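You operate a simulated robot arm through the tools that you are given. There is no shell and no other tool. Be economical: measure what you need, move in short steps, check, and stop when the job is done.

Carry out the task below with a simulated robot arm. There is one attempt and no reset: what you move stays moved.

## Task
Fit the yellow guard, switch the mains on and start the belt forward.
Fine: the guard goes over the drum bearing, before the mains go on.

It is judged by the outcome, as a careful person would: the job done as asked, and still so three seconds after it is handed in. It fails if anything else is knocked over, pushed out of place, dropped, spilled or broken.

## Robot
A 7-joint arm with a fingered hand on a trunk, on a base that drives. Base frame: it is fixed to the floor where the robot stands at the start and does not move with it; the origin is under the middle of the robot, x ahead of it, y to its left, z up; the surface under the hand at the start is at about z = 520. Lengths are in mm, angles in degrees, forces in N, time in s.
Its first joint turns from -166.0 to 166.0 degrees. Places, roughly: belt direction switch [500, 0, 1000]; belt main switch [500, -100, 900]; conveyor belt [900, -1000, 500]. Payload 3.7 kg.
The TCP is the grasp point between the finger pads, 25 mm short of the fingertips. In the tool frame z runs along the fingers and y along their closing line. Largest opening 88 mm; the body of the gripper starts 29 mm behind the TCP. The gripper is a hand of 5 fingers: y runs from the thumb to the fingers, the wrist lies at [-13, -106, -174] in the tool frame.
Orientation is that of the tool frame in the base frame, as a unit quaternion [w, x, y, z]. With the fingers straight down and the wrist toward the robot, the tool's x, y and z point along [0, 1, 0], [1, 0, 0] and [0, 0, -1] of the base frame.

## Interface
- The arm moves only by the tool jog_arm. Its argument "increments" is one flat list of numbers, 6 for each row, row after row: the shift along the tool's x, y, z in mm, then the turn, a rotation vector about the tool's x, y, z in degrees. In form: [dx, dy, dz, rx, ry, rz, dx, dy, dz, rx, ry, rz, ...]. A call has 1 to 10 rows; each row is the pose to reach, as a shift and turn from the pose commanded when the call began, along the tool's axes at that moment. Each row takes 0.2 s and may step no farther than 50 mm and 8.6 degrees from the row before; otherwise, the whole call is refused. A pose out of reach is approached as far as the arm can. The call stops where the force on the tool passes 40 N (or 10 N more than at its start, if that is more) or the arm is blocked; 0.2 s more then pass. In this call time passes only in rows, and 0.2 s behind the last. It gives the time, the measured TCP pose, the force on the tool (base axes), the opening and the grip force at its end, in the units of the frame above (readings bear some noise), with the torque about the TCP (base axes, N m) and any sound that the robot's microphone picked up.
- Cameras (640 x 400 px; columns grow to the right, rows downward): "scene" is now at [191.9, 226.5, 1315.8]; the picture's right is [-0.01, -1.00, 0.00], its down [-0.32, 0.00, -0.95] and it looks along [0.95, -0.01, -0.32] (base axes); focal length 214 px, centre (320, 200). "wrist" rides on the gripper at [59, -79, -105] in the tool frame; the picture's right is [-0.73, 0.32, -0.61], its down [-0.62, -0.68, 0.38] and it looks along [-0.29, 0.66, 0.70] (tool axes); focal length 234 px, centre (320, 200).
- snapshot(camera): a new picture of that camera. No time passes.
- base_move(legs): drives the robot by 1 to 6 legs, each [ahead, left, turn to the left] in mm, mm and degrees, along the robot's own axes; the way and the turn of a leg run together, so that a leg with both is an arc; at most 1500 mm and 180 degrees a leg. The arm and the cameras ride along, it lands a little off, and it stops where it bumps. It gives what a move gives.
- move_fingers(index, middle, ring, little, thumb_bend, thumb_turn): sets how far each is bent, from 0 (flat) to 1 (curled in); at 0.3 the hand is open as for a grip, at 0.7 the pads meet at the TCP. One left out holds its place. A second passes; each finger stops where it meets its share of the squeeze, and holds until it gets a number again. It is the only way to open and close the hand. It gives what a move gives, with no picture; readings hold the bend of each and the force on index, middle, ring, little, thumb and palm. thumb_turn goes from beside the hand (0) to across from the fingers (1), as for a grip.
- head_to(pan, tilt): turns the head with the scene camera to pan (to the left, within 120 degrees either way) and tilt (down, from -29 to 69), counted from straight ahead of the robot. It gives what a move gives.
- point_at(camera, pixels): there is no depth. For up to 12 entries [column, row, z] of the newest picture of that camera ("zoom" is the newest enlarged one), the place [x, y] in the base frame at which the ray of that pixel passes the height z, good to about 2 mm. No time passes.
- inspect(camera, box): a new picture of the part [left, top, right, bottom] of that camera's present view, enlarged. No time passes.
- close_job(): hands the job in; it is judged then, once.

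Work in short steps. Measure before you move; look again where a grasp or a placing could have gone wrong, and mend it. You have 80 turns and 68 pictures in all, those below and enlarged ones among them. Open the gripper and draw the arm clear of the work before you hand the job in, unless the task says otherwise; then end with one line.

The tools are called after ">>>" as a command line: name --argument value ..., lists and objects as JSON in quotes. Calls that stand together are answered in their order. jog_arm: Moves the arm, as the interface text tells. Its arguments: {"type":"object","properties":{"increments":{"type":"array","items":{"type":"number"}}},"required":["increments"]} The other tools are called the same way: move_fingers (index, middle, ring, little, thumb_bend, thumb_turn) moves the fingers one by one; base_move (legs) drives the base; head_to (pan, tilt) turns the head that bears the scene camera; snapshot (camera) takes a picture; point_at (camera, pixels) gives the place at which the rays of pixels pass given heights; inspect (camera, box) takes an enlarged picture of a part of a camera's view; close_job () hands the job in.

At the start:

```text
t: 0.0
eef_pos: [643.1, 99.6, 1312.6]
tool_rot: [0.0, 0.707, 0.707, -0.001]
contact_force: [0.3, -0.1, -0.3]
wrist_torque: [0.0, 0.0, 0.03]
finger_gap: 87.5
finger_force: 0.1
shape: jaw
bend: [0.3, 0.3, 0.3, 0.3, 0.3, 0.98]
finger forces: [0.0, 0.0, 0.0, 0.0, 0.1, 0.0]
robot x, y, heading: [-0.3, 0.3, -0.0]
head pan, tilt: [-0.8, 18.5]
```

scene: 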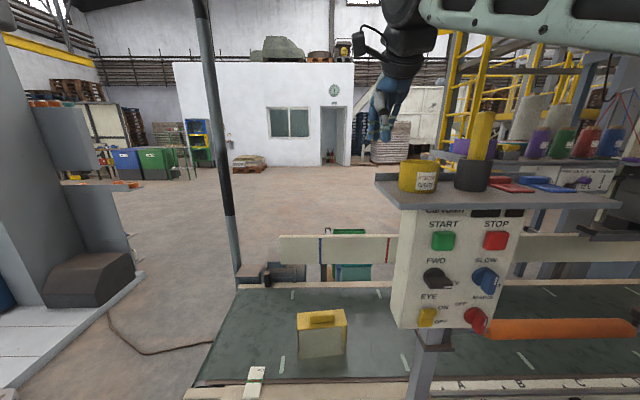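
wrist: 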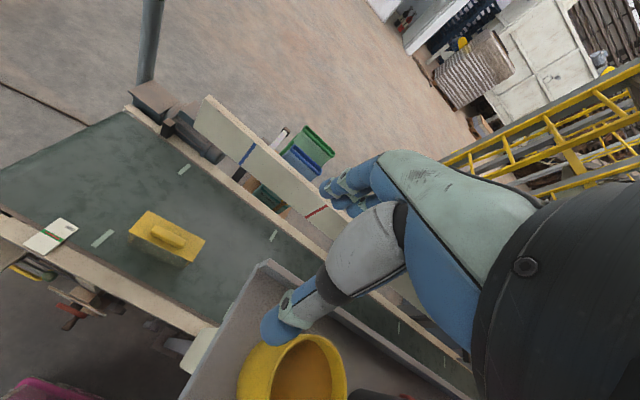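

The panel is at about columns 395-520, and a yellow box with a handle sits on the belt at (322,332). I'll enlarge the panel and the belt end.

>>> inspect --camera "scene" --box '[370, 160, 530, 340]'

>>> inspect --camera "scene" --box '[180, 220, 420, 400]'

>>> head_to --pan 0 --tilt 50

>>> snapshot --camera "scene"

```text
2.22 times, centred on (450, 250) of scene
```

zoom: 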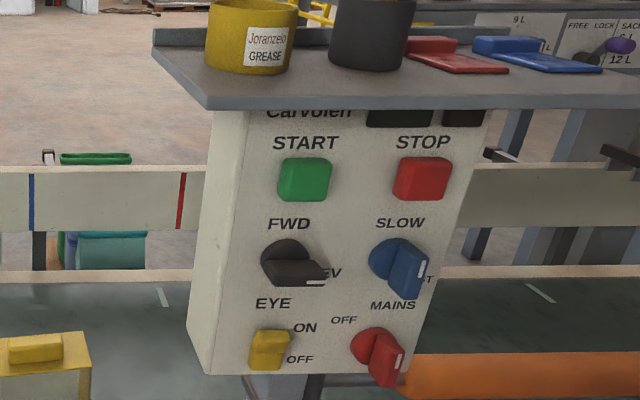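

```text
2.22 times, centred on (300, 310) of scene
```

zoom: 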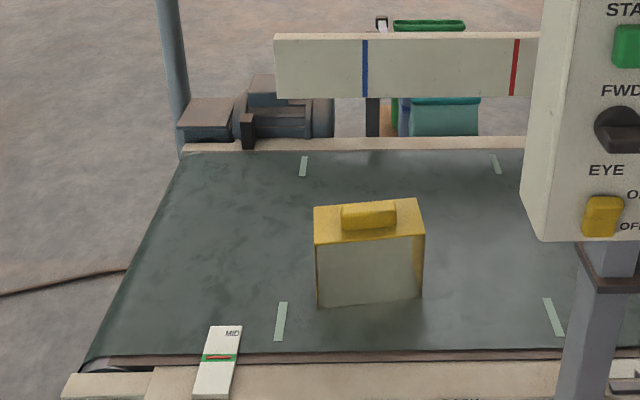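

```text
t: 1.0
eef_pos: [643.4, 99.8, 1312.5]
tool_rot: [0.0, 0.707, 0.707, 0.0]
contact_force: [-0.9, -0.1, 0.2]
wrist_torque: [0.04, 0.0, 0.02]
finger_gap: 87.8
finger_force: 0.0
shape: jaw
bend: [0.3, 0.3, 0.3, 0.3, 0.3, 0.98]
finger forces: [0.1, 0.1, 0.1, 0.0, 0.0, 0.0]
robot x, y, heading: [-3.3, 2.8, 0.1]
head pan, tilt: [0.0, 50.0]
```

```text
63 pictures are left
```

scene: 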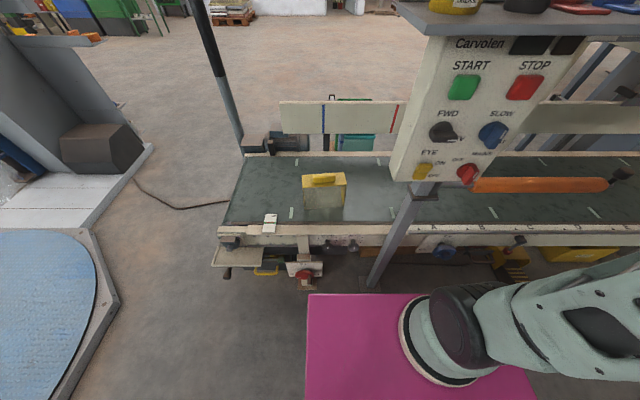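

Panel facing the robot; near-side details at the belt's left end (columns 210-340, rows 200-300). I'll zoom there and at the panel.

>>> inspect --camera "scene" --box '[200, 150, 360, 300]'

>>> inspect --camera "scene" --box '[380, 20, 560, 190]'

>>> inspect --camera "scene" --box '[360, 170, 640, 300]'

```text
2.67 times, centred on (280, 225) of scene
```

zoom: 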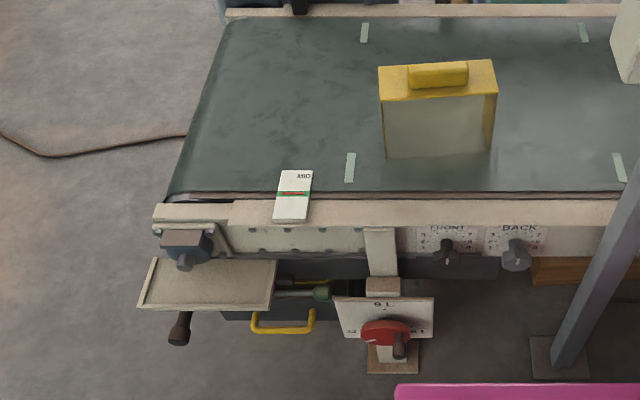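

```text
2.35 times, centred on (470, 105) of scene
```

zoom: 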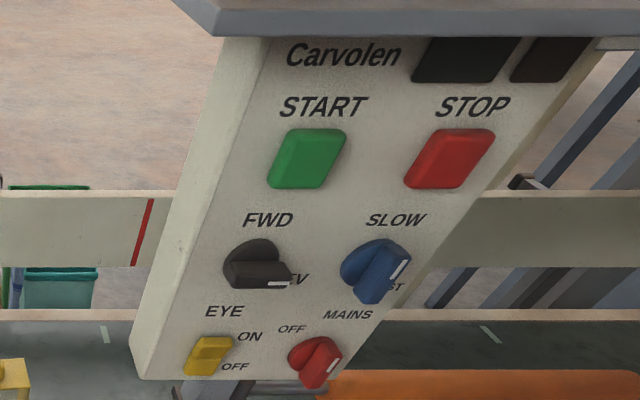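

```text
2.29 times, centred on (500, 235) of scene
```

zoom: 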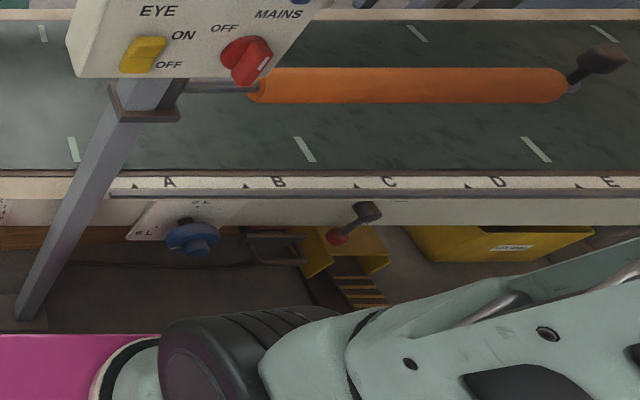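

I'll measure guard, bearing, tray and panel by candidate heights.

>>> point_at --camera "scene" --pixels '[[304, 208, 520], [345, 207, 520], [302, 177, 640], [346, 173, 640], [230, 205, 520], [270, 240, 500], [220, 227, 520], [247, 243, 450], [375, 290, 0], [462, 171, 900], [442, 131, 1000], [464, 88, 1080]]'

>>> snapshot --camera "wrist"

```text
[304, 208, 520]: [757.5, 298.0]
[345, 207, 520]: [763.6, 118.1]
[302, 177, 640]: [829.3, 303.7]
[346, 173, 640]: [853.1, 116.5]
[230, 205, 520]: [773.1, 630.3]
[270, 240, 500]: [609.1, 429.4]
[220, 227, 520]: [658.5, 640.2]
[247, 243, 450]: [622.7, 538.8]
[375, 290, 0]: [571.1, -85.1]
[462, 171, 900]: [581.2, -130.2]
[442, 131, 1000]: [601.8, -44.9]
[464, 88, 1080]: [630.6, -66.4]
```

```text
59 pictures are left
```

wrist: 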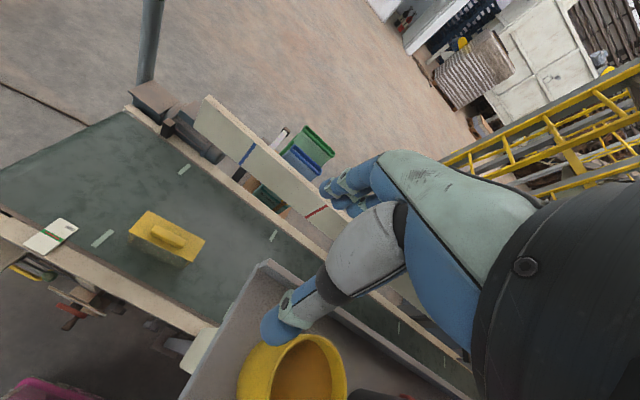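

I'll triangulate the belt height with the tick mark (scene 291,213; wrist 103,238) and the guard handle (scene ~323,181; wrist ~172,237).

>>> point_at --camera "scene" --pixels '[[291.2, 212.6, 450], [291.2, 212.6, 520], [291.2, 212.6, 600], [324, 177, 600], [324, 177, 680], [324, 177, 760]]'

>>> point_at --camera "wrist" --pixels '[[103, 238, 450], [103, 238, 520], [103, 238, 600], [172, 233, 600], [172, 233, 680], [172, 233, 760], [40, 238, 520], [294, 370, 1000], [294, 370, 1100]]'

>>> inspect --camera "wrist" --box '[0, 180, 240, 330]'

```text
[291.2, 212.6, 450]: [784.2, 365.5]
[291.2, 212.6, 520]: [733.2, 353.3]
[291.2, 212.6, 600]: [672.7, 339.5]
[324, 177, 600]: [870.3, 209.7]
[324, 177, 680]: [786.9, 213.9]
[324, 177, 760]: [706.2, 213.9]
```

```text
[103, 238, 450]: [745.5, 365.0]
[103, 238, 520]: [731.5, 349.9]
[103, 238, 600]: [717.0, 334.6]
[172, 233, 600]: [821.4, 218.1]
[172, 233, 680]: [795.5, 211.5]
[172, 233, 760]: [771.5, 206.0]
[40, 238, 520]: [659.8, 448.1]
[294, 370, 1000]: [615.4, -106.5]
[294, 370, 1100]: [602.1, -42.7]
```

```text
2.67 times, centred on (120, 255) of wrist
```

zoom: 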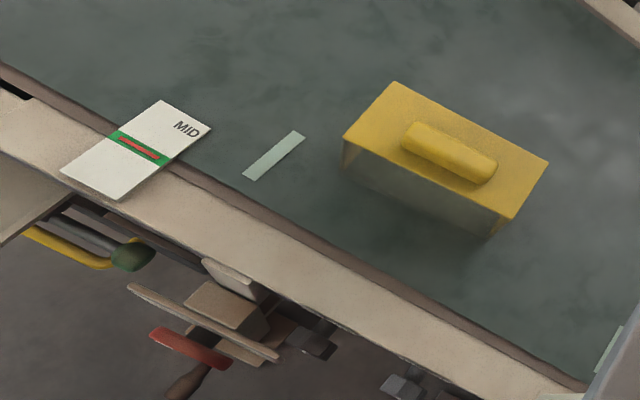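

Belt is at z≈520 and the handle at about (797,213,668). Now I look closer at the belt end for the drum bearing.

>>> head_to --pan 40 --tilt 45

>>> snapshot --camera "scene"

>>> inspect --camera "scene" --box '[330, 160, 490, 260]'

```text
t: 2.0
eef_pos: [643.2, 100.0, 1313.0]
tool_rot: [0.0, 0.707, 0.707, 0.0]
contact_force: [0.7, 0.1, -0.3]
wrist_torque: [0.0, 0.03, 0.03]
finger_gap: 87.5
finger_force: 0.0
shape: jaw
bend: [0.3, 0.3, 0.3, 0.3, 0.3, 0.98]
finger forces: [0.0, 0.0, 0.0, 0.0, 0.0, 0.0]
robot x, y, heading: [-1.1, -3.0, 0.1]
head pan, tilt: [40.0, 45.0]
```

```text
57 pictures are left
```

scene: 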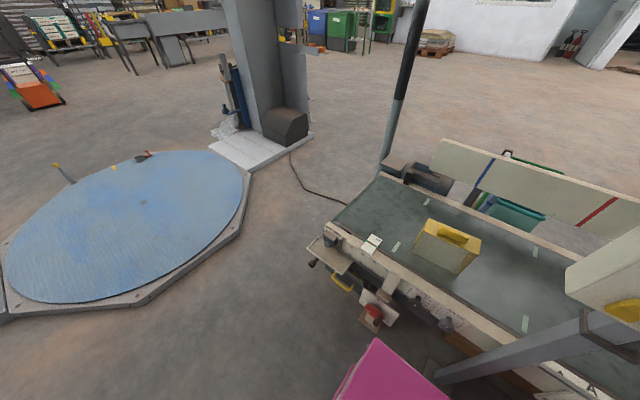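

```text
4.00 times, centred on (410, 210) of scene
```

zoom: 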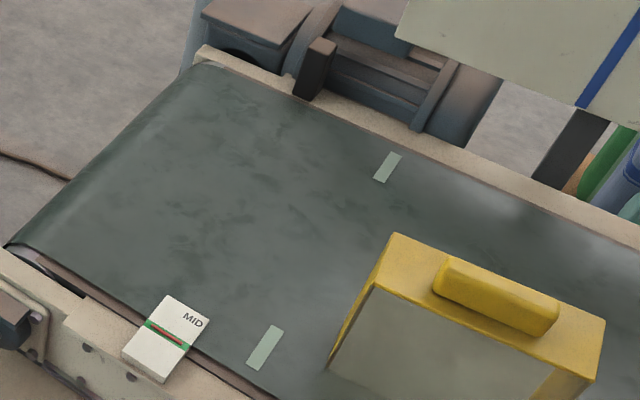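

Now the near corner (scene ~ (335,240)–(375,310)).

>>> inspect --camera "scene" --box '[295, 220, 407, 290]'

>>> inspect --camera "scene" --box '[390, 200, 502, 270]'

```text
5.71 times, centred on (351, 255) of scene
```

zoom: 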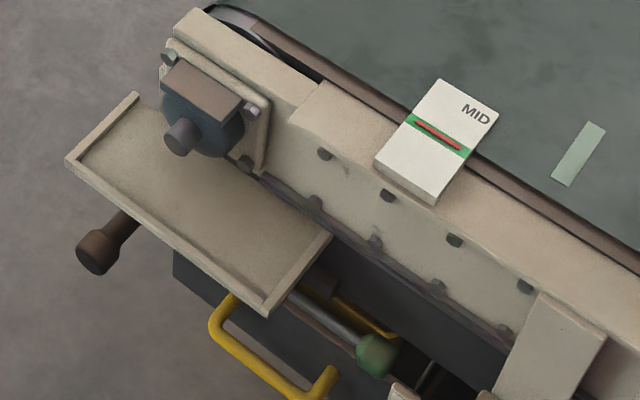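

```text
5.71 times, centred on (446, 235) of scene
```

zoom: 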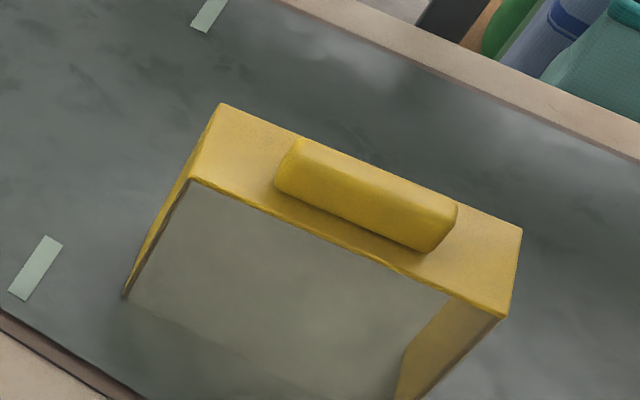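

Checking floor clearances and candidate tray heights before driving left and back a little.

>>> point_at --camera "scene" --pixels '[[245, 180, 0], [240, 220, 0], [140, 300, 0], [0, 316, 0], [375, 340, 0], [335, 400, 0], [331, 240, 480]]'

>>> base_move --legs '[[-120, 0, 0], [0, 400, 0]]'

>>> head_to --pan 0 --tilt 45

>>> snapshot --camera "scene"

>>> snapshot --camera "wrist"

```text
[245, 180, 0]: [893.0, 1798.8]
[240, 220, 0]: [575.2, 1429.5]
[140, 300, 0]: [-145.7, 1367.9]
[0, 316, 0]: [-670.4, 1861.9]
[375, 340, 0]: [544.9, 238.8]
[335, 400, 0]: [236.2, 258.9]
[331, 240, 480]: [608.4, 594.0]
```

```text
t: 5.4
eef_pos: [526.8, 501.1, 1312.8]
tool_rot: [-0.001, 0.71, 0.704, -0.001]
contact_force: [-0.3, 0.3, 0.1]
wrist_torque: [-0.01, -0.01, -0.01]
finger_gap: 87.5
finger_force: 0.0
shape: jaw
bend: [0.3, 0.3, 0.3, 0.3, 0.3, 0.98]
finger forces: [0.1, 0.0, 0.1, 0.0, 0.0, 0.0]
robot x, y, heading: [-116.3, 409.0, -0.5]
head pan, tilt: [40.0, 45.0]
```

```text
t: 6.5
eef_pos: [527.3, 500.0, 1312.6]
tool_rot: [0.0, 0.71, 0.704, -0.001]
contact_force: [0.0, -0.3, -0.6]
wrist_torque: [0.02, 0.03, 0.02]
finger_gap: 87.7
finger_force: 0.1
shape: jaw
bend: [0.3, 0.3, 0.3, 0.3, 0.3, 0.98]
finger forces: [0.0, 0.1, 0.0, 0.0, 0.1, 0.1]
robot x, y, heading: [-118.9, 408.4, -0.5]
head pan, tilt: [0.0, 45.0]
```

```text
53 pictures are left
```

scene: 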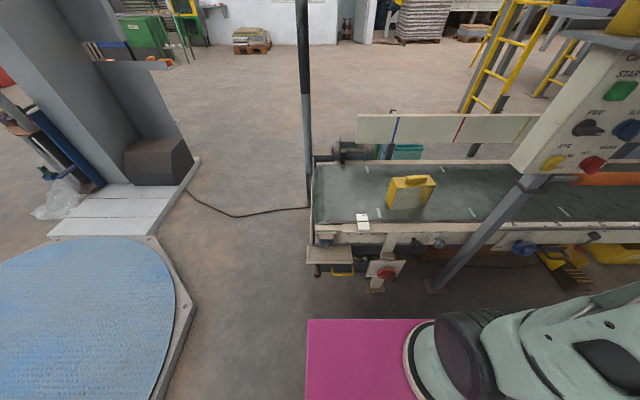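

```text
52 pictures are left
```

wrist: 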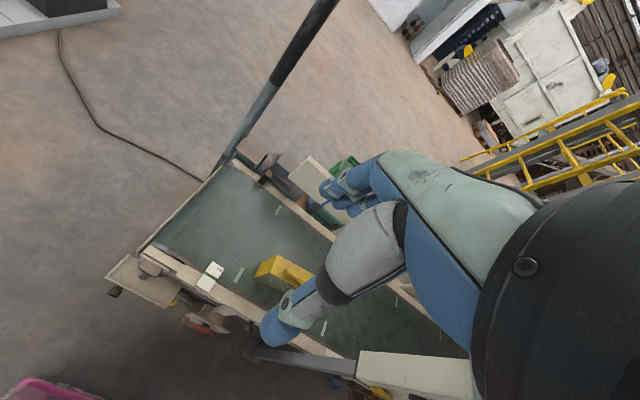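

Enlarge the bearing corner in both cameras for triangulation.

>>> inspect --camera "scene" --box '[295, 215, 375, 290]'

>>> inspect --camera "wrist" --box '[90, 225, 230, 320]'

```text
5.33 times, centred on (335, 252) of scene
```

zoom: 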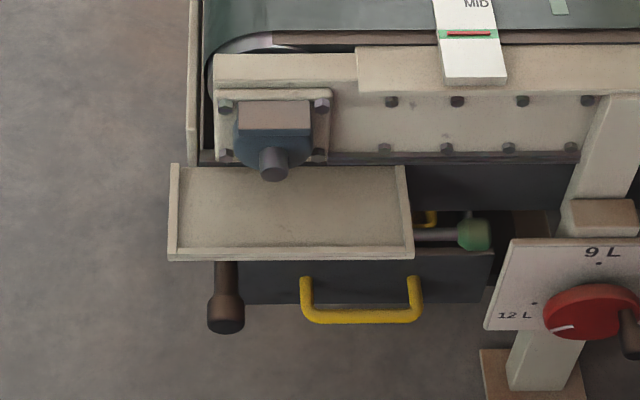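

```text
4.21 times, centred on (160, 272) of wrist
```

zoom: 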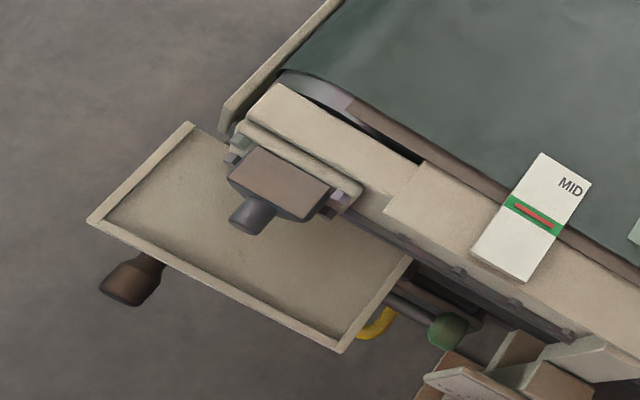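

Triangulating tray corners and bearing.

>>> point_at --camera "scene" --pixels '[[306.5, 263.3, 350], [306.5, 263.3, 450], [352.6, 262.9, 350], [352.6, 262.9, 450], [326.6, 246.8, 400], [326.6, 246.8, 500], [319.4, 238.9, 450], [319.4, 238.9, 520], [333.5, 238.9, 450], [333.5, 238.9, 520], [308.7, 245.4, 350], [308.7, 245.4, 450]]'

>>> point_at --camera "wrist" --pixels '[[104.9, 277.2, 350], [104.9, 277.2, 450], [165.5, 308.6, 350], [165.5, 308.6, 450], [141, 277.2, 400], [141, 277.2, 500], [138.1, 268, 450], [138.1, 268, 520], [156.4, 276.75, 450], [156.4, 276.75, 520], [129.1, 253.7, 350], [129.1, 253.7, 450]]'

```text
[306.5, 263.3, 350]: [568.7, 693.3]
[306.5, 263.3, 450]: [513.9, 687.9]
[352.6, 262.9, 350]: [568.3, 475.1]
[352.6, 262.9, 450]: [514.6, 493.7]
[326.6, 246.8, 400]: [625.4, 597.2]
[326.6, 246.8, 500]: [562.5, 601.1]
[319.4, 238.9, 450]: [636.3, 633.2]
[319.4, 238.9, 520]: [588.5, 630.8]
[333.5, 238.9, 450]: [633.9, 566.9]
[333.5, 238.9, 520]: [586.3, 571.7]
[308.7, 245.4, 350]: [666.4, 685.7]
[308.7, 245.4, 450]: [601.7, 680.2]
```

```text
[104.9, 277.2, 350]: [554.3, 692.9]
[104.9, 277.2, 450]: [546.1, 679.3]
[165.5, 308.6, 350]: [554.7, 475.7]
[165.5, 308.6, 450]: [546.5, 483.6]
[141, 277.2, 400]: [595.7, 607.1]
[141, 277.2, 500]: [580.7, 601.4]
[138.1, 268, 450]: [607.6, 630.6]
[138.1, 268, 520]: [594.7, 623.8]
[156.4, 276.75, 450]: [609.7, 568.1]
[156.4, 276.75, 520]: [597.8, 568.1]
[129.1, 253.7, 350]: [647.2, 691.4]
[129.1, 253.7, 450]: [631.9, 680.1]
```

Tray rim ≈ z 381, spanning x 552..642, y 479..690; bearing hub at (586,599,462), top ≈505. Now measure the guard precisely.

>>> inspect --camera "scene" --box '[370, 165, 450, 215]'

```text
8.00 times, centred on (410, 190) of scene
```

zoom: 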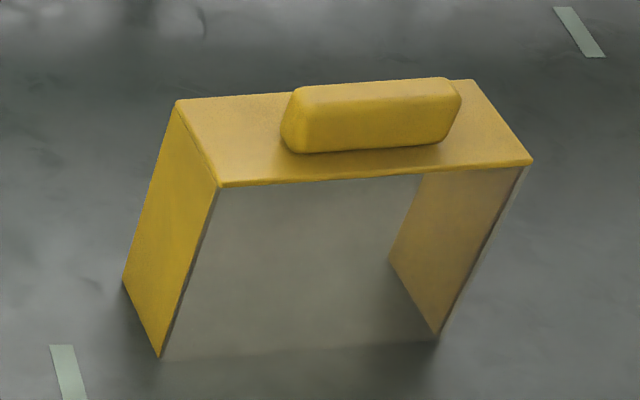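

Points of the guard by height.

>>> point_at --camera "zoom" --pixels '[[160, 357, 520], [122, 281, 520], [437, 338, 520], [388, 261, 520], [220, 187, 640], [220, 187, 670], [177, 101, 640], [177, 101, 670], [533, 163, 640], [533, 163, 670], [473, 80, 640], [473, 80, 670]]'

>>> point_at --camera "zoom" --pixels '[[300, 88, 690], [445, 79, 690], [462, 98, 690], [287, 150, 665], [440, 142, 665], [282, 137, 665]]'

```text
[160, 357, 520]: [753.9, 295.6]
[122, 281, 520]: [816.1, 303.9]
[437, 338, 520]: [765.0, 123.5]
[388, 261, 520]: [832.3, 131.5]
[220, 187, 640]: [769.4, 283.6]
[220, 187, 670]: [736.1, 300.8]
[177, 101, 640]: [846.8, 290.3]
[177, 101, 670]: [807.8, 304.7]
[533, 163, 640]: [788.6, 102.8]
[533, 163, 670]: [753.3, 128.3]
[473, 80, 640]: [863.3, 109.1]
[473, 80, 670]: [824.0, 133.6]
```

```text
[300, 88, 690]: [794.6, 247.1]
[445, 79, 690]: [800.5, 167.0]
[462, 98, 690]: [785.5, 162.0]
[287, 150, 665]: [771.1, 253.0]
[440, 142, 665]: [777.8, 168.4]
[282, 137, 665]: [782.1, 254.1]
```

The guard is about 175×73×140, yawed ≈ -5°, handle around (787,209,675), open at the back and below. I check the frame face and flange position.

>>> point_at --camera "scene" --pixels '[[337.1, 231.9, 480], [337.1, 231.9, 540], [342.1, 231.4, 480], [342.1, 231.4, 540], [350.5, 245.5, 381], [350.5, 258.5, 381], [309, 258.5, 381]]'

>>> point_at --camera "wrist" --pixels '[[170, 270.3, 480], [170, 270.3, 540], [175.4, 274.4, 480], [175.4, 274.4, 540], [181.5, 287, 381]]'

```text
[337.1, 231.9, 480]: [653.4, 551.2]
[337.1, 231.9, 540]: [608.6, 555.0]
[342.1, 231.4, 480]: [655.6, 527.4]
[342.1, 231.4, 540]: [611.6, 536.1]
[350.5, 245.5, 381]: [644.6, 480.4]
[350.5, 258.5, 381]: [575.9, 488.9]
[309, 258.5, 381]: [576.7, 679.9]
```

```text
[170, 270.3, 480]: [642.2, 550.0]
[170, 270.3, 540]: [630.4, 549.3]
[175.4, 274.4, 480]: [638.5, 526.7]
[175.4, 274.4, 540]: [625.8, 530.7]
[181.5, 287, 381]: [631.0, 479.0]
```

Guard handle centre ≈ (788,210), hand orientation already straddles it. Move above it, with a 5° yaw.

>>> jog_arm --increments '[-36, 33, 0, 0, 0, 0, -72, 66, 0, 0, 0, 0, -108, 99, 0, 0, 0, -1, -144, 132, 0, 0, 0, -2, -180, 165, 0, 0, 0, -3, -216, 198, 0, 0, 0, -4, -252, 231, 0, 0, 0, -5.5, -287.6, 263.6, 0, 0, 0, -5.5, -287.6, 263.6, 50, 0, 0, -5.5, -287.6, 263.6, 100, 0, 0, -5.5]'

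```text
t: 8.7
eef_pos: [785.9, 209.7, 1211.8]
tool_rot: [0.0, 0.676, 0.737, 0.0]
contact_force: [-1.0, -0.1, -0.3]
wrist_torque: [-0.02, -0.01, -0.02]
finger_gap: 88.1
finger_force: 0.1
shape: jaw
bend: [0.3, 0.3, 0.3, 0.3, 0.3, 0.98]
finger forces: [0.1, 0.1, 0.0, 0.0, 0.0, 0.0]
robot x, y, heading: [-116.2, 406.6, -0.4]
head pan, tilt: [0.0, 45.0]
```

Descend 400 mm, then look.

>>> jog_arm --increments '[0, 0, 50, 0, 0, 0, 0, 0, 100, 0, 0, 0, 0, 0, 150, 0, 0, 0, 0, 0, 200, 0, 0, 0, 0, 0, 250, 0, 0, 0, 0, 0, 300, 0, 0, 0, 0, 0, 350, 0, 0, 0, 0, 0, 400, 0, 0, 0, 0, 0, 420, 0, 0, 0]'

>>> snapshot --camera "wrist"

>>> snapshot --camera "scene"

```text
t: 10.7
eef_pos: [789.1, 209.6, 792.7]
tool_rot: [0.0, 0.676, 0.737, -0.001]
contact_force: [-0.7, 0.4, 0.5]
wrist_torque: [0.04, 0.0, -0.04]
finger_gap: 87.9
finger_force: 0.0
shape: jaw
bend: [0.3, 0.3, 0.3, 0.3, 0.3, 0.98]
finger forces: [0.0, 0.0, 0.0, 0.1, 0.0, 0.0]
robot x, y, heading: [-115.1, 409.0, -0.6]
head pan, tilt: [0.0, 45.0]
```

```text
48 pictures are left
```

wrist: 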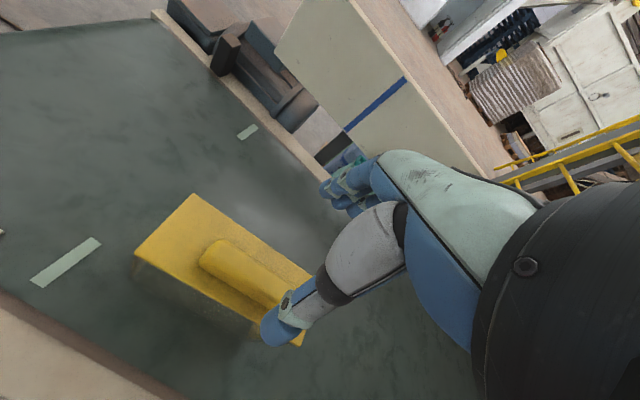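

```text
47 pictures are left
```

scene: 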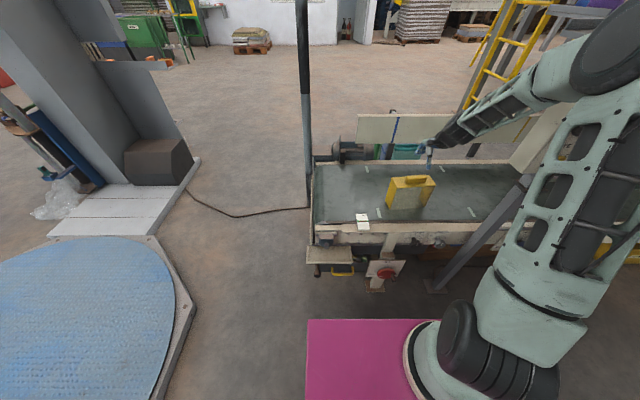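

Check the guard top and handle using this closer wrist view.

>>> point_at --camera "wrist" --pixels '[[193, 195, 660], [135, 254, 660], [312, 277, 660], [300, 346, 660], [216, 239, 690], [199, 262, 690], [240, 287, 690], [262, 248, 690]]'

>>> inspect --camera "wrist" --box '[120, 180, 340, 360]'

```text
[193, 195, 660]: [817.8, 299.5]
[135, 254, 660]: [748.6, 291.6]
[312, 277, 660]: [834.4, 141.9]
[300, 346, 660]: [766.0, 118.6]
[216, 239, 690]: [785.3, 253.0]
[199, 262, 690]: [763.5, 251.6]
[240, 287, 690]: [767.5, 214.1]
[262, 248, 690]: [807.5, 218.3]
```

```text
2.22 times, centred on (230, 270) of wrist
```

zoom: 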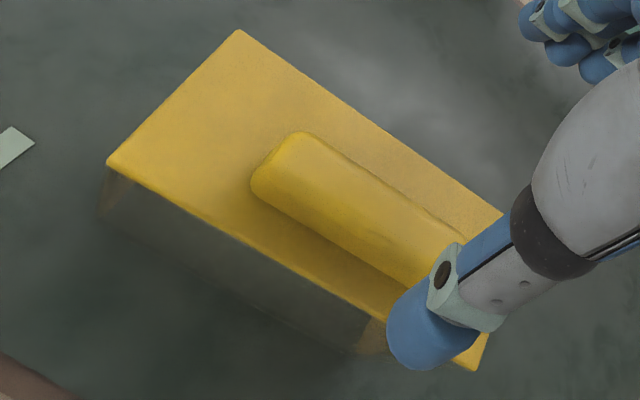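

Aligned. Descend to TCP z≈691 (fingertips just above the top plate).

>>> jog_arm --increments '[0, 0, 40, 0, 0, 0, 0, 0, 75, 0, 0, 0, 0, 0, 90, 0, 0, 0, 0, 0, 102, 0, 0, 0]'

>>> inspect --camera "scene" --box '[370, 130, 466, 210]'

>>> snapshot --camera "wrist"

```text
t: 11.7
eef_pos: [787.6, 212.1, 689.7]
tool_rot: [0.0, 0.676, 0.737, 0.001]
contact_force: [0.0, -0.5, 0.9]
wrist_torque: [0.03, -0.01, -0.02]
finger_gap: 87.7
finger_force: 0.0
shape: jaw
bend: [0.3, 0.3, 0.3, 0.3, 0.3, 0.98]
finger forces: [0.0, 0.0, 0.0, 0.0, 0.1, 0.0]
robot x, y, heading: [-115.5, 409.4, -0.4]
head pan, tilt: [0.0, 45.0]
```

```text
5.00 times, centred on (418, 170) of scene
```

zoom: 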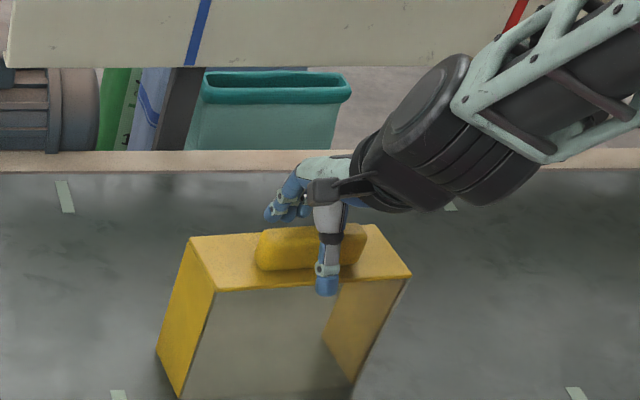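

```text
44 pictures are left
```

wrist: 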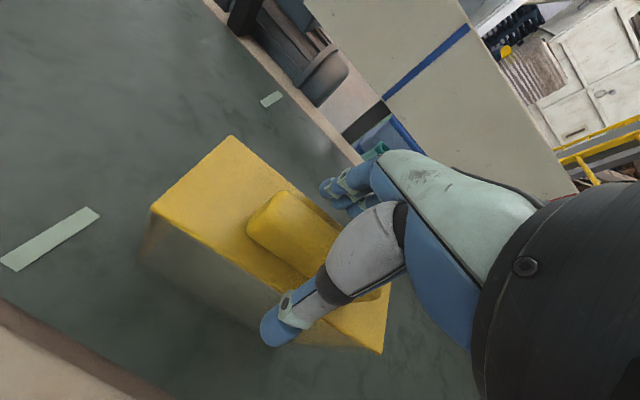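

Thumb in front, fingers behind the handle. Close.

>>> move_fingers --index 0.7 --middle 0.7 --ring 0.7 --little 0.7 --thumb_bend 0.7

>>> inspect --camera "scene" --box '[370, 130, 466, 210]'

```text
t: 12.7
eef_pos: [788.5, 212.1, 691.4]
tool_rot: [0.001, 0.675, 0.738, 0.001]
contact_force: [3.6, 0.6, 14.7]
wrist_torque: [-0.05, -0.66, 0.28]
finger_gap: 17.9
finger_force: 16.4
shape: fingers
bend: [0.67, 0.43, 0.67, 0.69, 0.58, 0.98]
finger forces: [2.1, 17.6, 2.2, 1.1, 9.1, 0.0]
robot x, y, heading: [-115.2, 406.5, -0.2]
head pan, tilt: [0.0, 45.0]
```

```text
5.00 times, centred on (418, 170) of scene
```

zoom: 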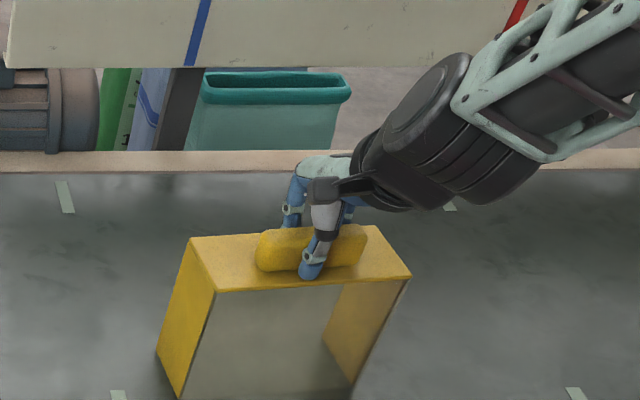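

The middle finger stopped early (0.43) with 15 N upward: probably its tip presses the top plate. Reopen, raise 8 mm, close again.

>>> move_fingers --index 0.3 --middle 0.3 --ring 0.3 --little 0.3 --thumb_bend 0.3

>>> jog_arm --increments '[0, 0, -8, 0, 0, 0]'

>>> move_fingers --index 0.7 --middle 0.7 --ring 0.7 --little 0.7 --thumb_bend 0.7

```text
t: 13.7
eef_pos: [787.9, 212.2, 688.8]
tool_rot: [0.0, 0.675, 0.738, 0.0]
contact_force: [0.3, 0.1, -0.7]
wrist_torque: [0.0, 0.0, 0.01]
finger_gap: 84.8
finger_force: 0.0
shape: fingers
bend: [0.3, 0.3, 0.3, 0.3, 0.3, 0.98]
finger forces: [0.0, 0.0, 0.0, 0.0, 0.0, 0.1]
robot x, y, heading: [-115.6, 411.7, -0.7]
head pan, tilt: [0.0, 45.0]
```

```text
t: 14.1
eef_pos: [788.2, 211.7, 699.6]
tool_rot: [0.0, 0.675, 0.737, 0.0]
contact_force: [0.2, 0.3, -0.3]
wrist_torque: [-0.02, 0.0, 0.01]
finger_gap: 85.0
finger_force: 0.0
shape: fingers
bend: [0.3, 0.3, 0.3, 0.3, 0.3, 0.98]
finger forces: [0.1, 0.1, 0.0, 0.0, 0.0, 0.0]
robot x, y, heading: [-114.5, 405.1, -0.7]
head pan, tilt: [0.0, 45.0]
```

```text
t: 15.1
eef_pos: [788.0, 212.1, 698.6]
tool_rot: [0.0, 0.676, 0.737, 0.0]
contact_force: [0.3, -0.1, -0.3]
wrist_torque: [-0.01, -0.02, 0.01]
finger_gap: 17.5
finger_force: 7.6
shape: fingers
bend: [0.64, 0.67, 0.68, 0.7, 0.6, 0.95]
finger forces: [4.2, 2.3, 0.9, 0.0, 7.5, 0.0]
robot x, y, heading: [-115.1, 405.6, -0.6]
head pan, tilt: [0.0, 45.0]
```

Even grip but light; command tighter.

>>> move_fingers --index 0.9 --middle 0.9 --ring 0.9 --little 0.9 --thumb_bend 0.9

>>> inspect --camera "scene" --box '[370, 130, 466, 210]'

```text
t: 16.1
eef_pos: [788.7, 210.6, 699.2]
tool_rot: [-0.001, 0.676, 0.737, 0.001]
contact_force: [-0.5, 0.8, -0.3]
wrist_torque: [-0.04, 0.02, -0.05]
finger_gap: 17.8
finger_force: 19.1
shape: fingers
bend: [0.74, 0.77, 0.89, 0.9, 0.59, 0.91]
finger forces: [7.9, 10.5, 0.0, 0.0, 18.9, 0.0]
robot x, y, heading: [-118.3, 406.2, -0.5]
head pan, tilt: [0.0, 45.0]
```

```text
5.00 times, centred on (418, 170) of scene
```

zoom: 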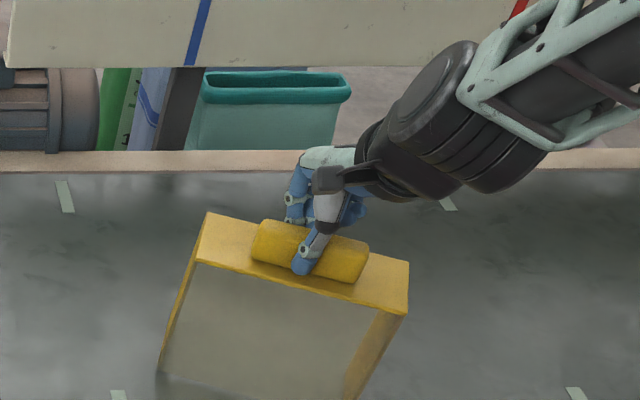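

The guard swung about 15-20° in the grip but thumb/index/middle now oppose evenly (19 N). I'll lift a little and check that it hangs level.

>>> jog_arm --increments '[0, 0, -10, 0, 0, 0, 0, 0, -25, 0, 0, 0, 0, 0, -40, 0, 0, 0]'

>>> inspect --camera "scene" --box '[370, 130, 466, 210]'

>>> snapshot --camera "wrist"

```text
t: 16.9
eef_pos: [788.7, 210.6, 740.1]
tool_rot: [0.0, 0.676, 0.737, 0.0]
contact_force: [-0.5, 0.5, -2.0]
wrist_torque: [0.0, -0.02, 0.0]
finger_gap: 17.4
finger_force: 18.6
shape: fingers
bend: [0.74, 0.77, 0.89, 0.9, 0.59, 0.91]
finger forces: [8.1, 10.5, 0.1, 0.0, 18.5, 0.0]
robot x, y, heading: [-117.9, 407.8, -0.4]
head pan, tilt: [0.0, 45.0]
```

```text
5.00 times, centred on (418, 170) of scene
```

zoom: 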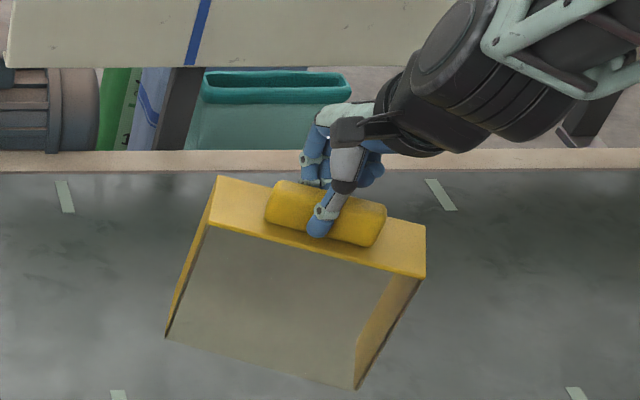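

```text
40 pictures are left
```

wrist: 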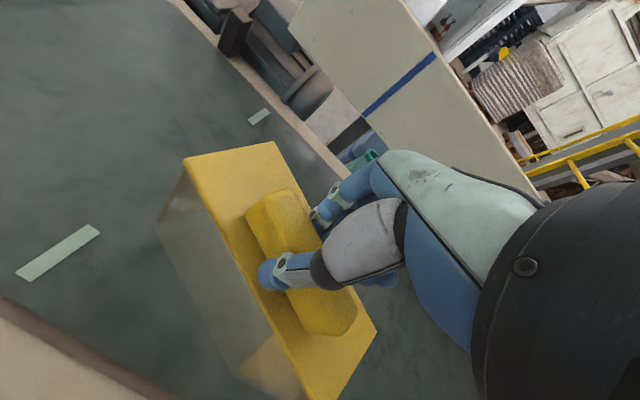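

Lifted, level, 2 N. Measure the guard's yaw from its top corners.

>>> point_at --camera "wrist" --pixels '[[184, 158, 700], [274, 142, 700], [376, 332, 700], [270, 320, 700], [320, 400, 700]]'

>>> point_at --camera "zoom" --pixels '[[207, 223, 700], [220, 176, 700], [425, 277, 700], [425, 226, 700], [165, 337, 560], [355, 389, 560]]'

```text
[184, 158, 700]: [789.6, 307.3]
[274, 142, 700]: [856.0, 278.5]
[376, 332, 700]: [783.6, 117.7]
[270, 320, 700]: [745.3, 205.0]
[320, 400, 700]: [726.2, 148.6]
```

```text
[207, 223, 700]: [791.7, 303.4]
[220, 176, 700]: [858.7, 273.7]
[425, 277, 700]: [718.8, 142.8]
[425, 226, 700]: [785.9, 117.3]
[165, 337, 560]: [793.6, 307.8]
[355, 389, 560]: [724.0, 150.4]
```

Guard centre coincides with the TCP (788,211), yaw ≈ -23.7°. Raise 60 mm, then carry toward above the tray, (598,585), turning +23.7°.

>>> jog_arm --increments '[0, 0, -45, 0, 0, 0, 43, -17, -62, 0, 0, -3, 86, -35, -70, 0, 0, -6, 130, -52, -70, 0, 0, -9, 173, -70, -70, 0, 0, -12, 216, -87, -70, 0, 0, -15, 259, -105, -70, 0, 0, -18, 303, -122, -70, 0, 0, -21, 346, -139.5, -70, 0, 0, -23.7, 389, -156.8, -70, 0, 0, -23.7]'

>>> snapshot --camera "wrist"

>>> snapshot --camera "scene"

```text
t: 19.1
eef_pos: [596.1, 584.4, 806.5]
tool_rot: [0.0, 0.51, 0.86, -0.001]
contact_force: [-0.3, 0.9, -2.2]
wrist_torque: [0.21, -0.01, -0.05]
finger_gap: 17.4
finger_force: 17.2
shape: fingers
bend: [0.74, 0.77, 0.89, 0.9, 0.58, 0.92]
finger forces: [9.0, 8.5, 0.0, 0.0, 17.7, 0.0]
robot x, y, heading: [-117.6, 404.5, -0.2]
head pan, tilt: [0.0, 45.0]
```

```text
39 pictures are left
```

wrist: 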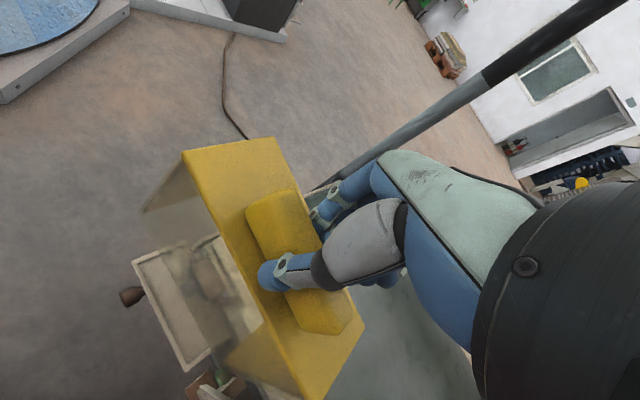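

```text
38 pictures are left
```

scene: 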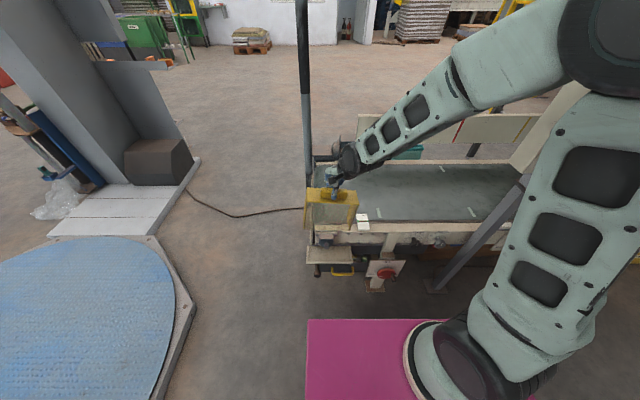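

Zoom on the guard above the tray in both views.

>>> inspect --camera "scene" --box '[290, 175, 386, 275]'

>>> inspect --camera "wrist" --box '[110, 130, 400, 400]'

```text
4.00 times, centred on (338, 225) of scene
```

zoom: 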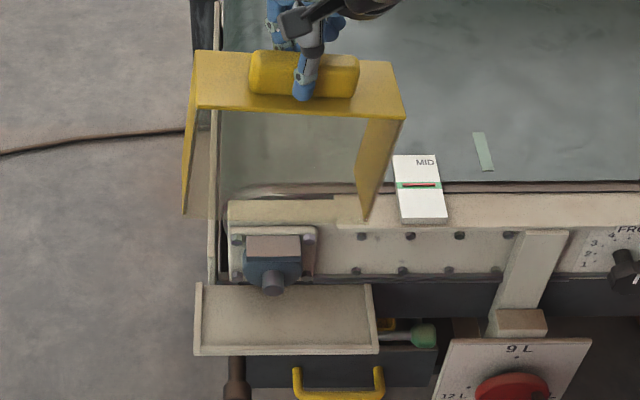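

```text
1.48 times, centred on (255, 265) of wrist
```

zoom: 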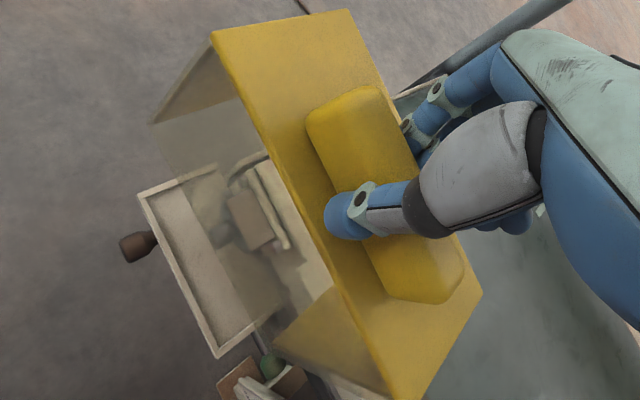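

Measure guard's present top corners (top plate z≈767, bottom ≈627).

>>> point_at --camera "scene" --pixels '[[302.3, 201.5, 767], [354.5, 204.5, 767], [304, 187.75, 767], [352.2, 190.3, 767], [299, 228.25, 627], [344.5, 230, 627]]'

>>> point_at --camera "wrist" --pixels '[[182.4, 151.5, 767], [273.5, 137.2, 767], [364, 327, 767], [141, 213, 627]]'

```text
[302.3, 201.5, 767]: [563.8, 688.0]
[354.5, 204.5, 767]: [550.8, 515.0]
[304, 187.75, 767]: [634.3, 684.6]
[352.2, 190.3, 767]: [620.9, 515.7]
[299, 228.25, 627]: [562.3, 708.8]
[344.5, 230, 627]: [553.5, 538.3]
```

```text
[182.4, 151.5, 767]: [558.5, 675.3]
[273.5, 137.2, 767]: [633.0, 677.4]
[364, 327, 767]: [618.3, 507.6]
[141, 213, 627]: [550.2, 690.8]
```

The guard has rolled ≈8° (bottom toward +y) and yawed -4° in the grip. Level it by tilting the hand -8° about base x and turn +4° about base z, gently.

>>> jog_arm --increments '[0, 0, 0, 1, -1.8, -1.1, 0, 0, 0, 2, -3.6, -2.2, 0, 0, 0, 3, -5.4, -3.3, 0, 0, 0, 3.84, -7.0, -4.3, 0, 0, 0, 3.84, -7.0, -4.3]'

>>> inspect --camera "scene" --box '[290, 175, 386, 275]'

>>> snapshot --camera "wrist"

```text
t: 20.3
eef_pos: [597.0, 585.1, 807.0]
tool_rot: [0.035, 0.476, 0.876, -0.06]
contact_force: [-0.5, 0.3, -2.2]
wrist_torque: [0.03, -0.05, 0.0]
finger_gap: 17.5
finger_force: 19.4
shape: fingers
bend: [0.74, 0.77, 0.89, 0.9, 0.58, 0.91]
finger forces: [8.0, 10.8, 0.0, 0.0, 18.7, 0.1]
robot x, y, heading: [-114.5, 410.2, -0.4]
head pan, tilt: [0.0, 45.0]
```

```text
4.00 times, centred on (338, 225) of scene
```

zoom: 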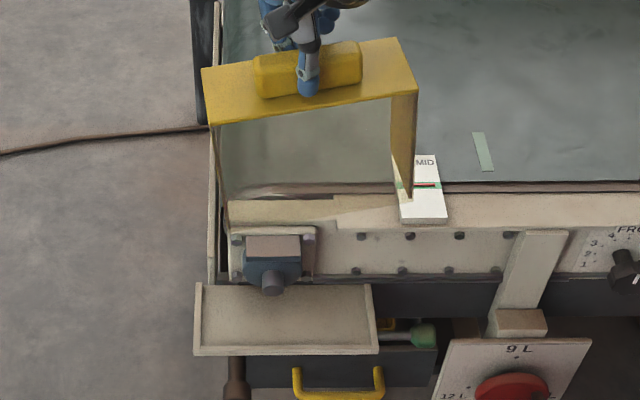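

```text
34 pictures are left
```

wrist: 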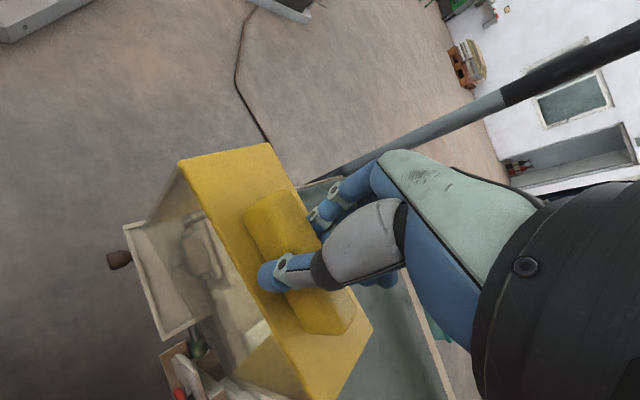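

The roll was a transient swing and has settled back, so now it leans the other way. Undo the tilt slowly and let it settle.

>>> jog_arm --increments '[0, 0, 0, -0.9, 1.4, 0, 0, 0, 0, -1.8, 2.8, 0, 0, 0, 0, -2.7, 4.2, 0, 0, 0, 0, -3.5, 5.5, 0, 0, 0, 0, -4.3, 6.7, 0, 0, 0, 0, -4.3, 6.7, 0, 0, 0, 0, -4.3, 6.7, 0, 0, 0, 0, -4.3, 6.7, 0]'

>>> inspect --camera "scene" --box '[290, 175, 386, 275]'

>>> snapshot --camera "wrist"

```text
t: 22.1
eef_pos: [598.0, 584.5, 809.7]
tool_rot: [0.002, 0.477, 0.879, 0.002]
contact_force: [0.5, -0.1, -2.0]
wrist_torque: [-0.05, -0.03, -0.03]
finger_gap: 17.6
finger_force: 18.6
shape: fingers
bend: [0.74, 0.77, 0.89, 0.9, 0.58, 0.91]
finger forces: [7.7, 11.1, 0.0, 0.1, 18.9, 0.0]
robot x, y, heading: [-117.4, 405.2, -0.5]
head pan, tilt: [0.0, 45.0]
```

```text
4.00 times, centred on (338, 225) of scene
```

zoom: 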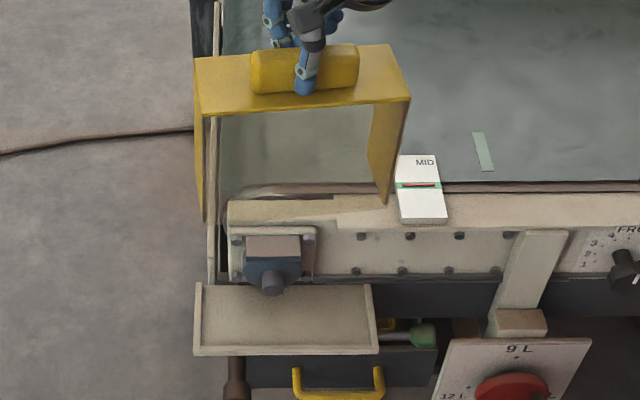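

```text
32 pictures are left
```

wrist: 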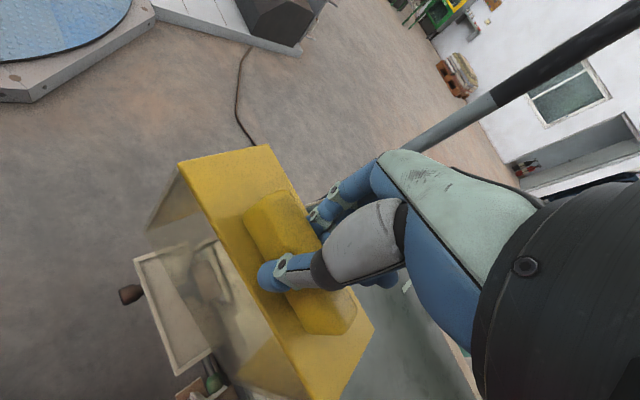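

Measure again.

>>> point_at --camera "zoom" --pixels '[[203, 117, 770], [411, 98, 770], [194, 57, 770], [390, 43, 770], [203, 222, 630], [386, 204, 630]]'

>>> point_at --camera "wrist" --pixels '[[179, 162, 770], [268, 145, 770], [374, 325, 770], [147, 229, 630]]'

```text
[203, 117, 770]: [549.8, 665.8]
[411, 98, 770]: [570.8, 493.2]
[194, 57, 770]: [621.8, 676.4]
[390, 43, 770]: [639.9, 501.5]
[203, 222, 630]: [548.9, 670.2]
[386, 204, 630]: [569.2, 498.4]
```

```text
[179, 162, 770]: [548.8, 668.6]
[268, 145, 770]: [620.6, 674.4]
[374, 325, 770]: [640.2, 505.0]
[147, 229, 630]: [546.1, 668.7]
```

Level now; yaw is +6.8°. Turn back by 6.8° (rz +6.8) slowly and lower by 90 mm (bottom to ≈540, still above the bearing).

>>> jog_arm --increments '[0, 0, 0, 0, 0, 1.5, 0, 0, 0, 0, 0, 3.2, 0, 0, 0, 0, 0, 5, 0, 0, 0, 0, 0, 6.8, 0, 0, 15, 0, 0, 6.8, 0, 0, 40, 0, 0, 6.8, 0, 0, 65, 0, 0, 6.8, 0, 0, 85, 0, 0, 6.8, 0, 0, 90, 0, 0, 6.8, 0, 0, 90, 0, 0, 6.8]'

>>> inspect --camera "scene" --box '[290, 190, 386, 275]'

>>> snapshot --camera "wrist"

```text
t: 24.3
eef_pos: [597.7, 585.7, 717.9]
tool_rot: [0.002, 0.529, 0.849, 0.001]
contact_force: [0.4, -0.9, -1.4]
wrist_torque: [-0.02, -0.01, 0.02]
finger_gap: 17.5
finger_force: 18.8
shape: fingers
bend: [0.74, 0.77, 0.89, 0.9, 0.58, 0.91]
finger forces: [7.9, 10.9, 0.0, 0.0, 18.6, 0.1]
robot x, y, heading: [-115.6, 406.7, -0.5]
head pan, tilt: [0.0, 45.0]
```

```text
4.71 times, centred on (338, 232) of scene
```

zoom: 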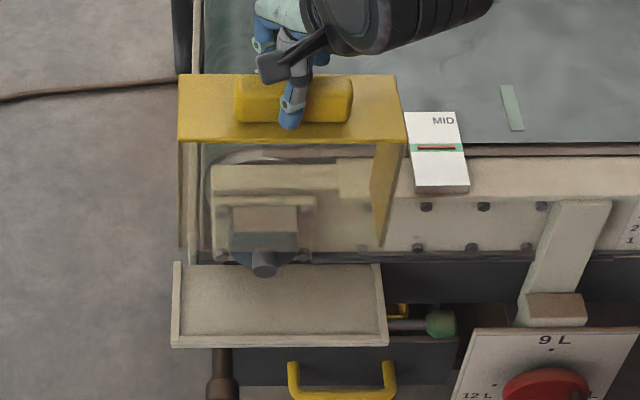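

```text
30 pictures are left
```

wrist: 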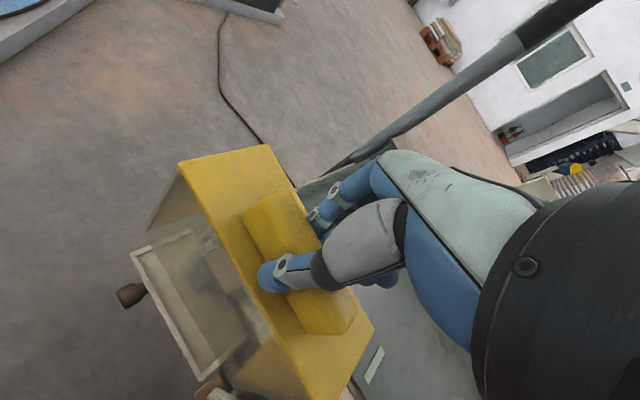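

Measure guard and tray positions in this closer view.

>>> point_at --camera "zoom" --pixels '[[178, 141, 679], [406, 141, 679], [180, 75, 679], [394, 75, 679], [381, 247, 539], [171, 346, 381], [388, 345, 381], [179, 334, 381], [380, 334, 381], [378, 266, 381], [180, 266, 381]]'

>>> point_at --camera "wrist" --pixels '[[179, 162, 679], [268, 145, 679], [374, 325, 679], [147, 229, 539], [130, 252, 381], [137, 254, 381]]'

>>> inspect --camera "wrist" --box '[110, 200, 280, 400]'

```text
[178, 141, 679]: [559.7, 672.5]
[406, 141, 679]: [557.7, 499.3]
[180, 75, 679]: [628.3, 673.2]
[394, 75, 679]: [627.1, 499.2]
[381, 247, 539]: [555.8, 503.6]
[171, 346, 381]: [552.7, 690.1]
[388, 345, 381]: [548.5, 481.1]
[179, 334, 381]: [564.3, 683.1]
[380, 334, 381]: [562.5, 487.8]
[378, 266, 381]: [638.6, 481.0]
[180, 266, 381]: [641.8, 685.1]
```

```text
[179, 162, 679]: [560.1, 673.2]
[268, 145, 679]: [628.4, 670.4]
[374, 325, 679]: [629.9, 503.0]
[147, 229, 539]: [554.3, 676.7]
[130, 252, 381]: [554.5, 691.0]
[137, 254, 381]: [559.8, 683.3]
```

```text
2.00 times, centred on (195, 300) of wrist
```

zoom: 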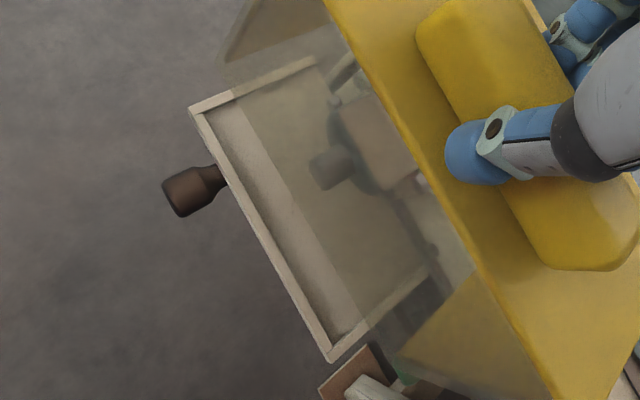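

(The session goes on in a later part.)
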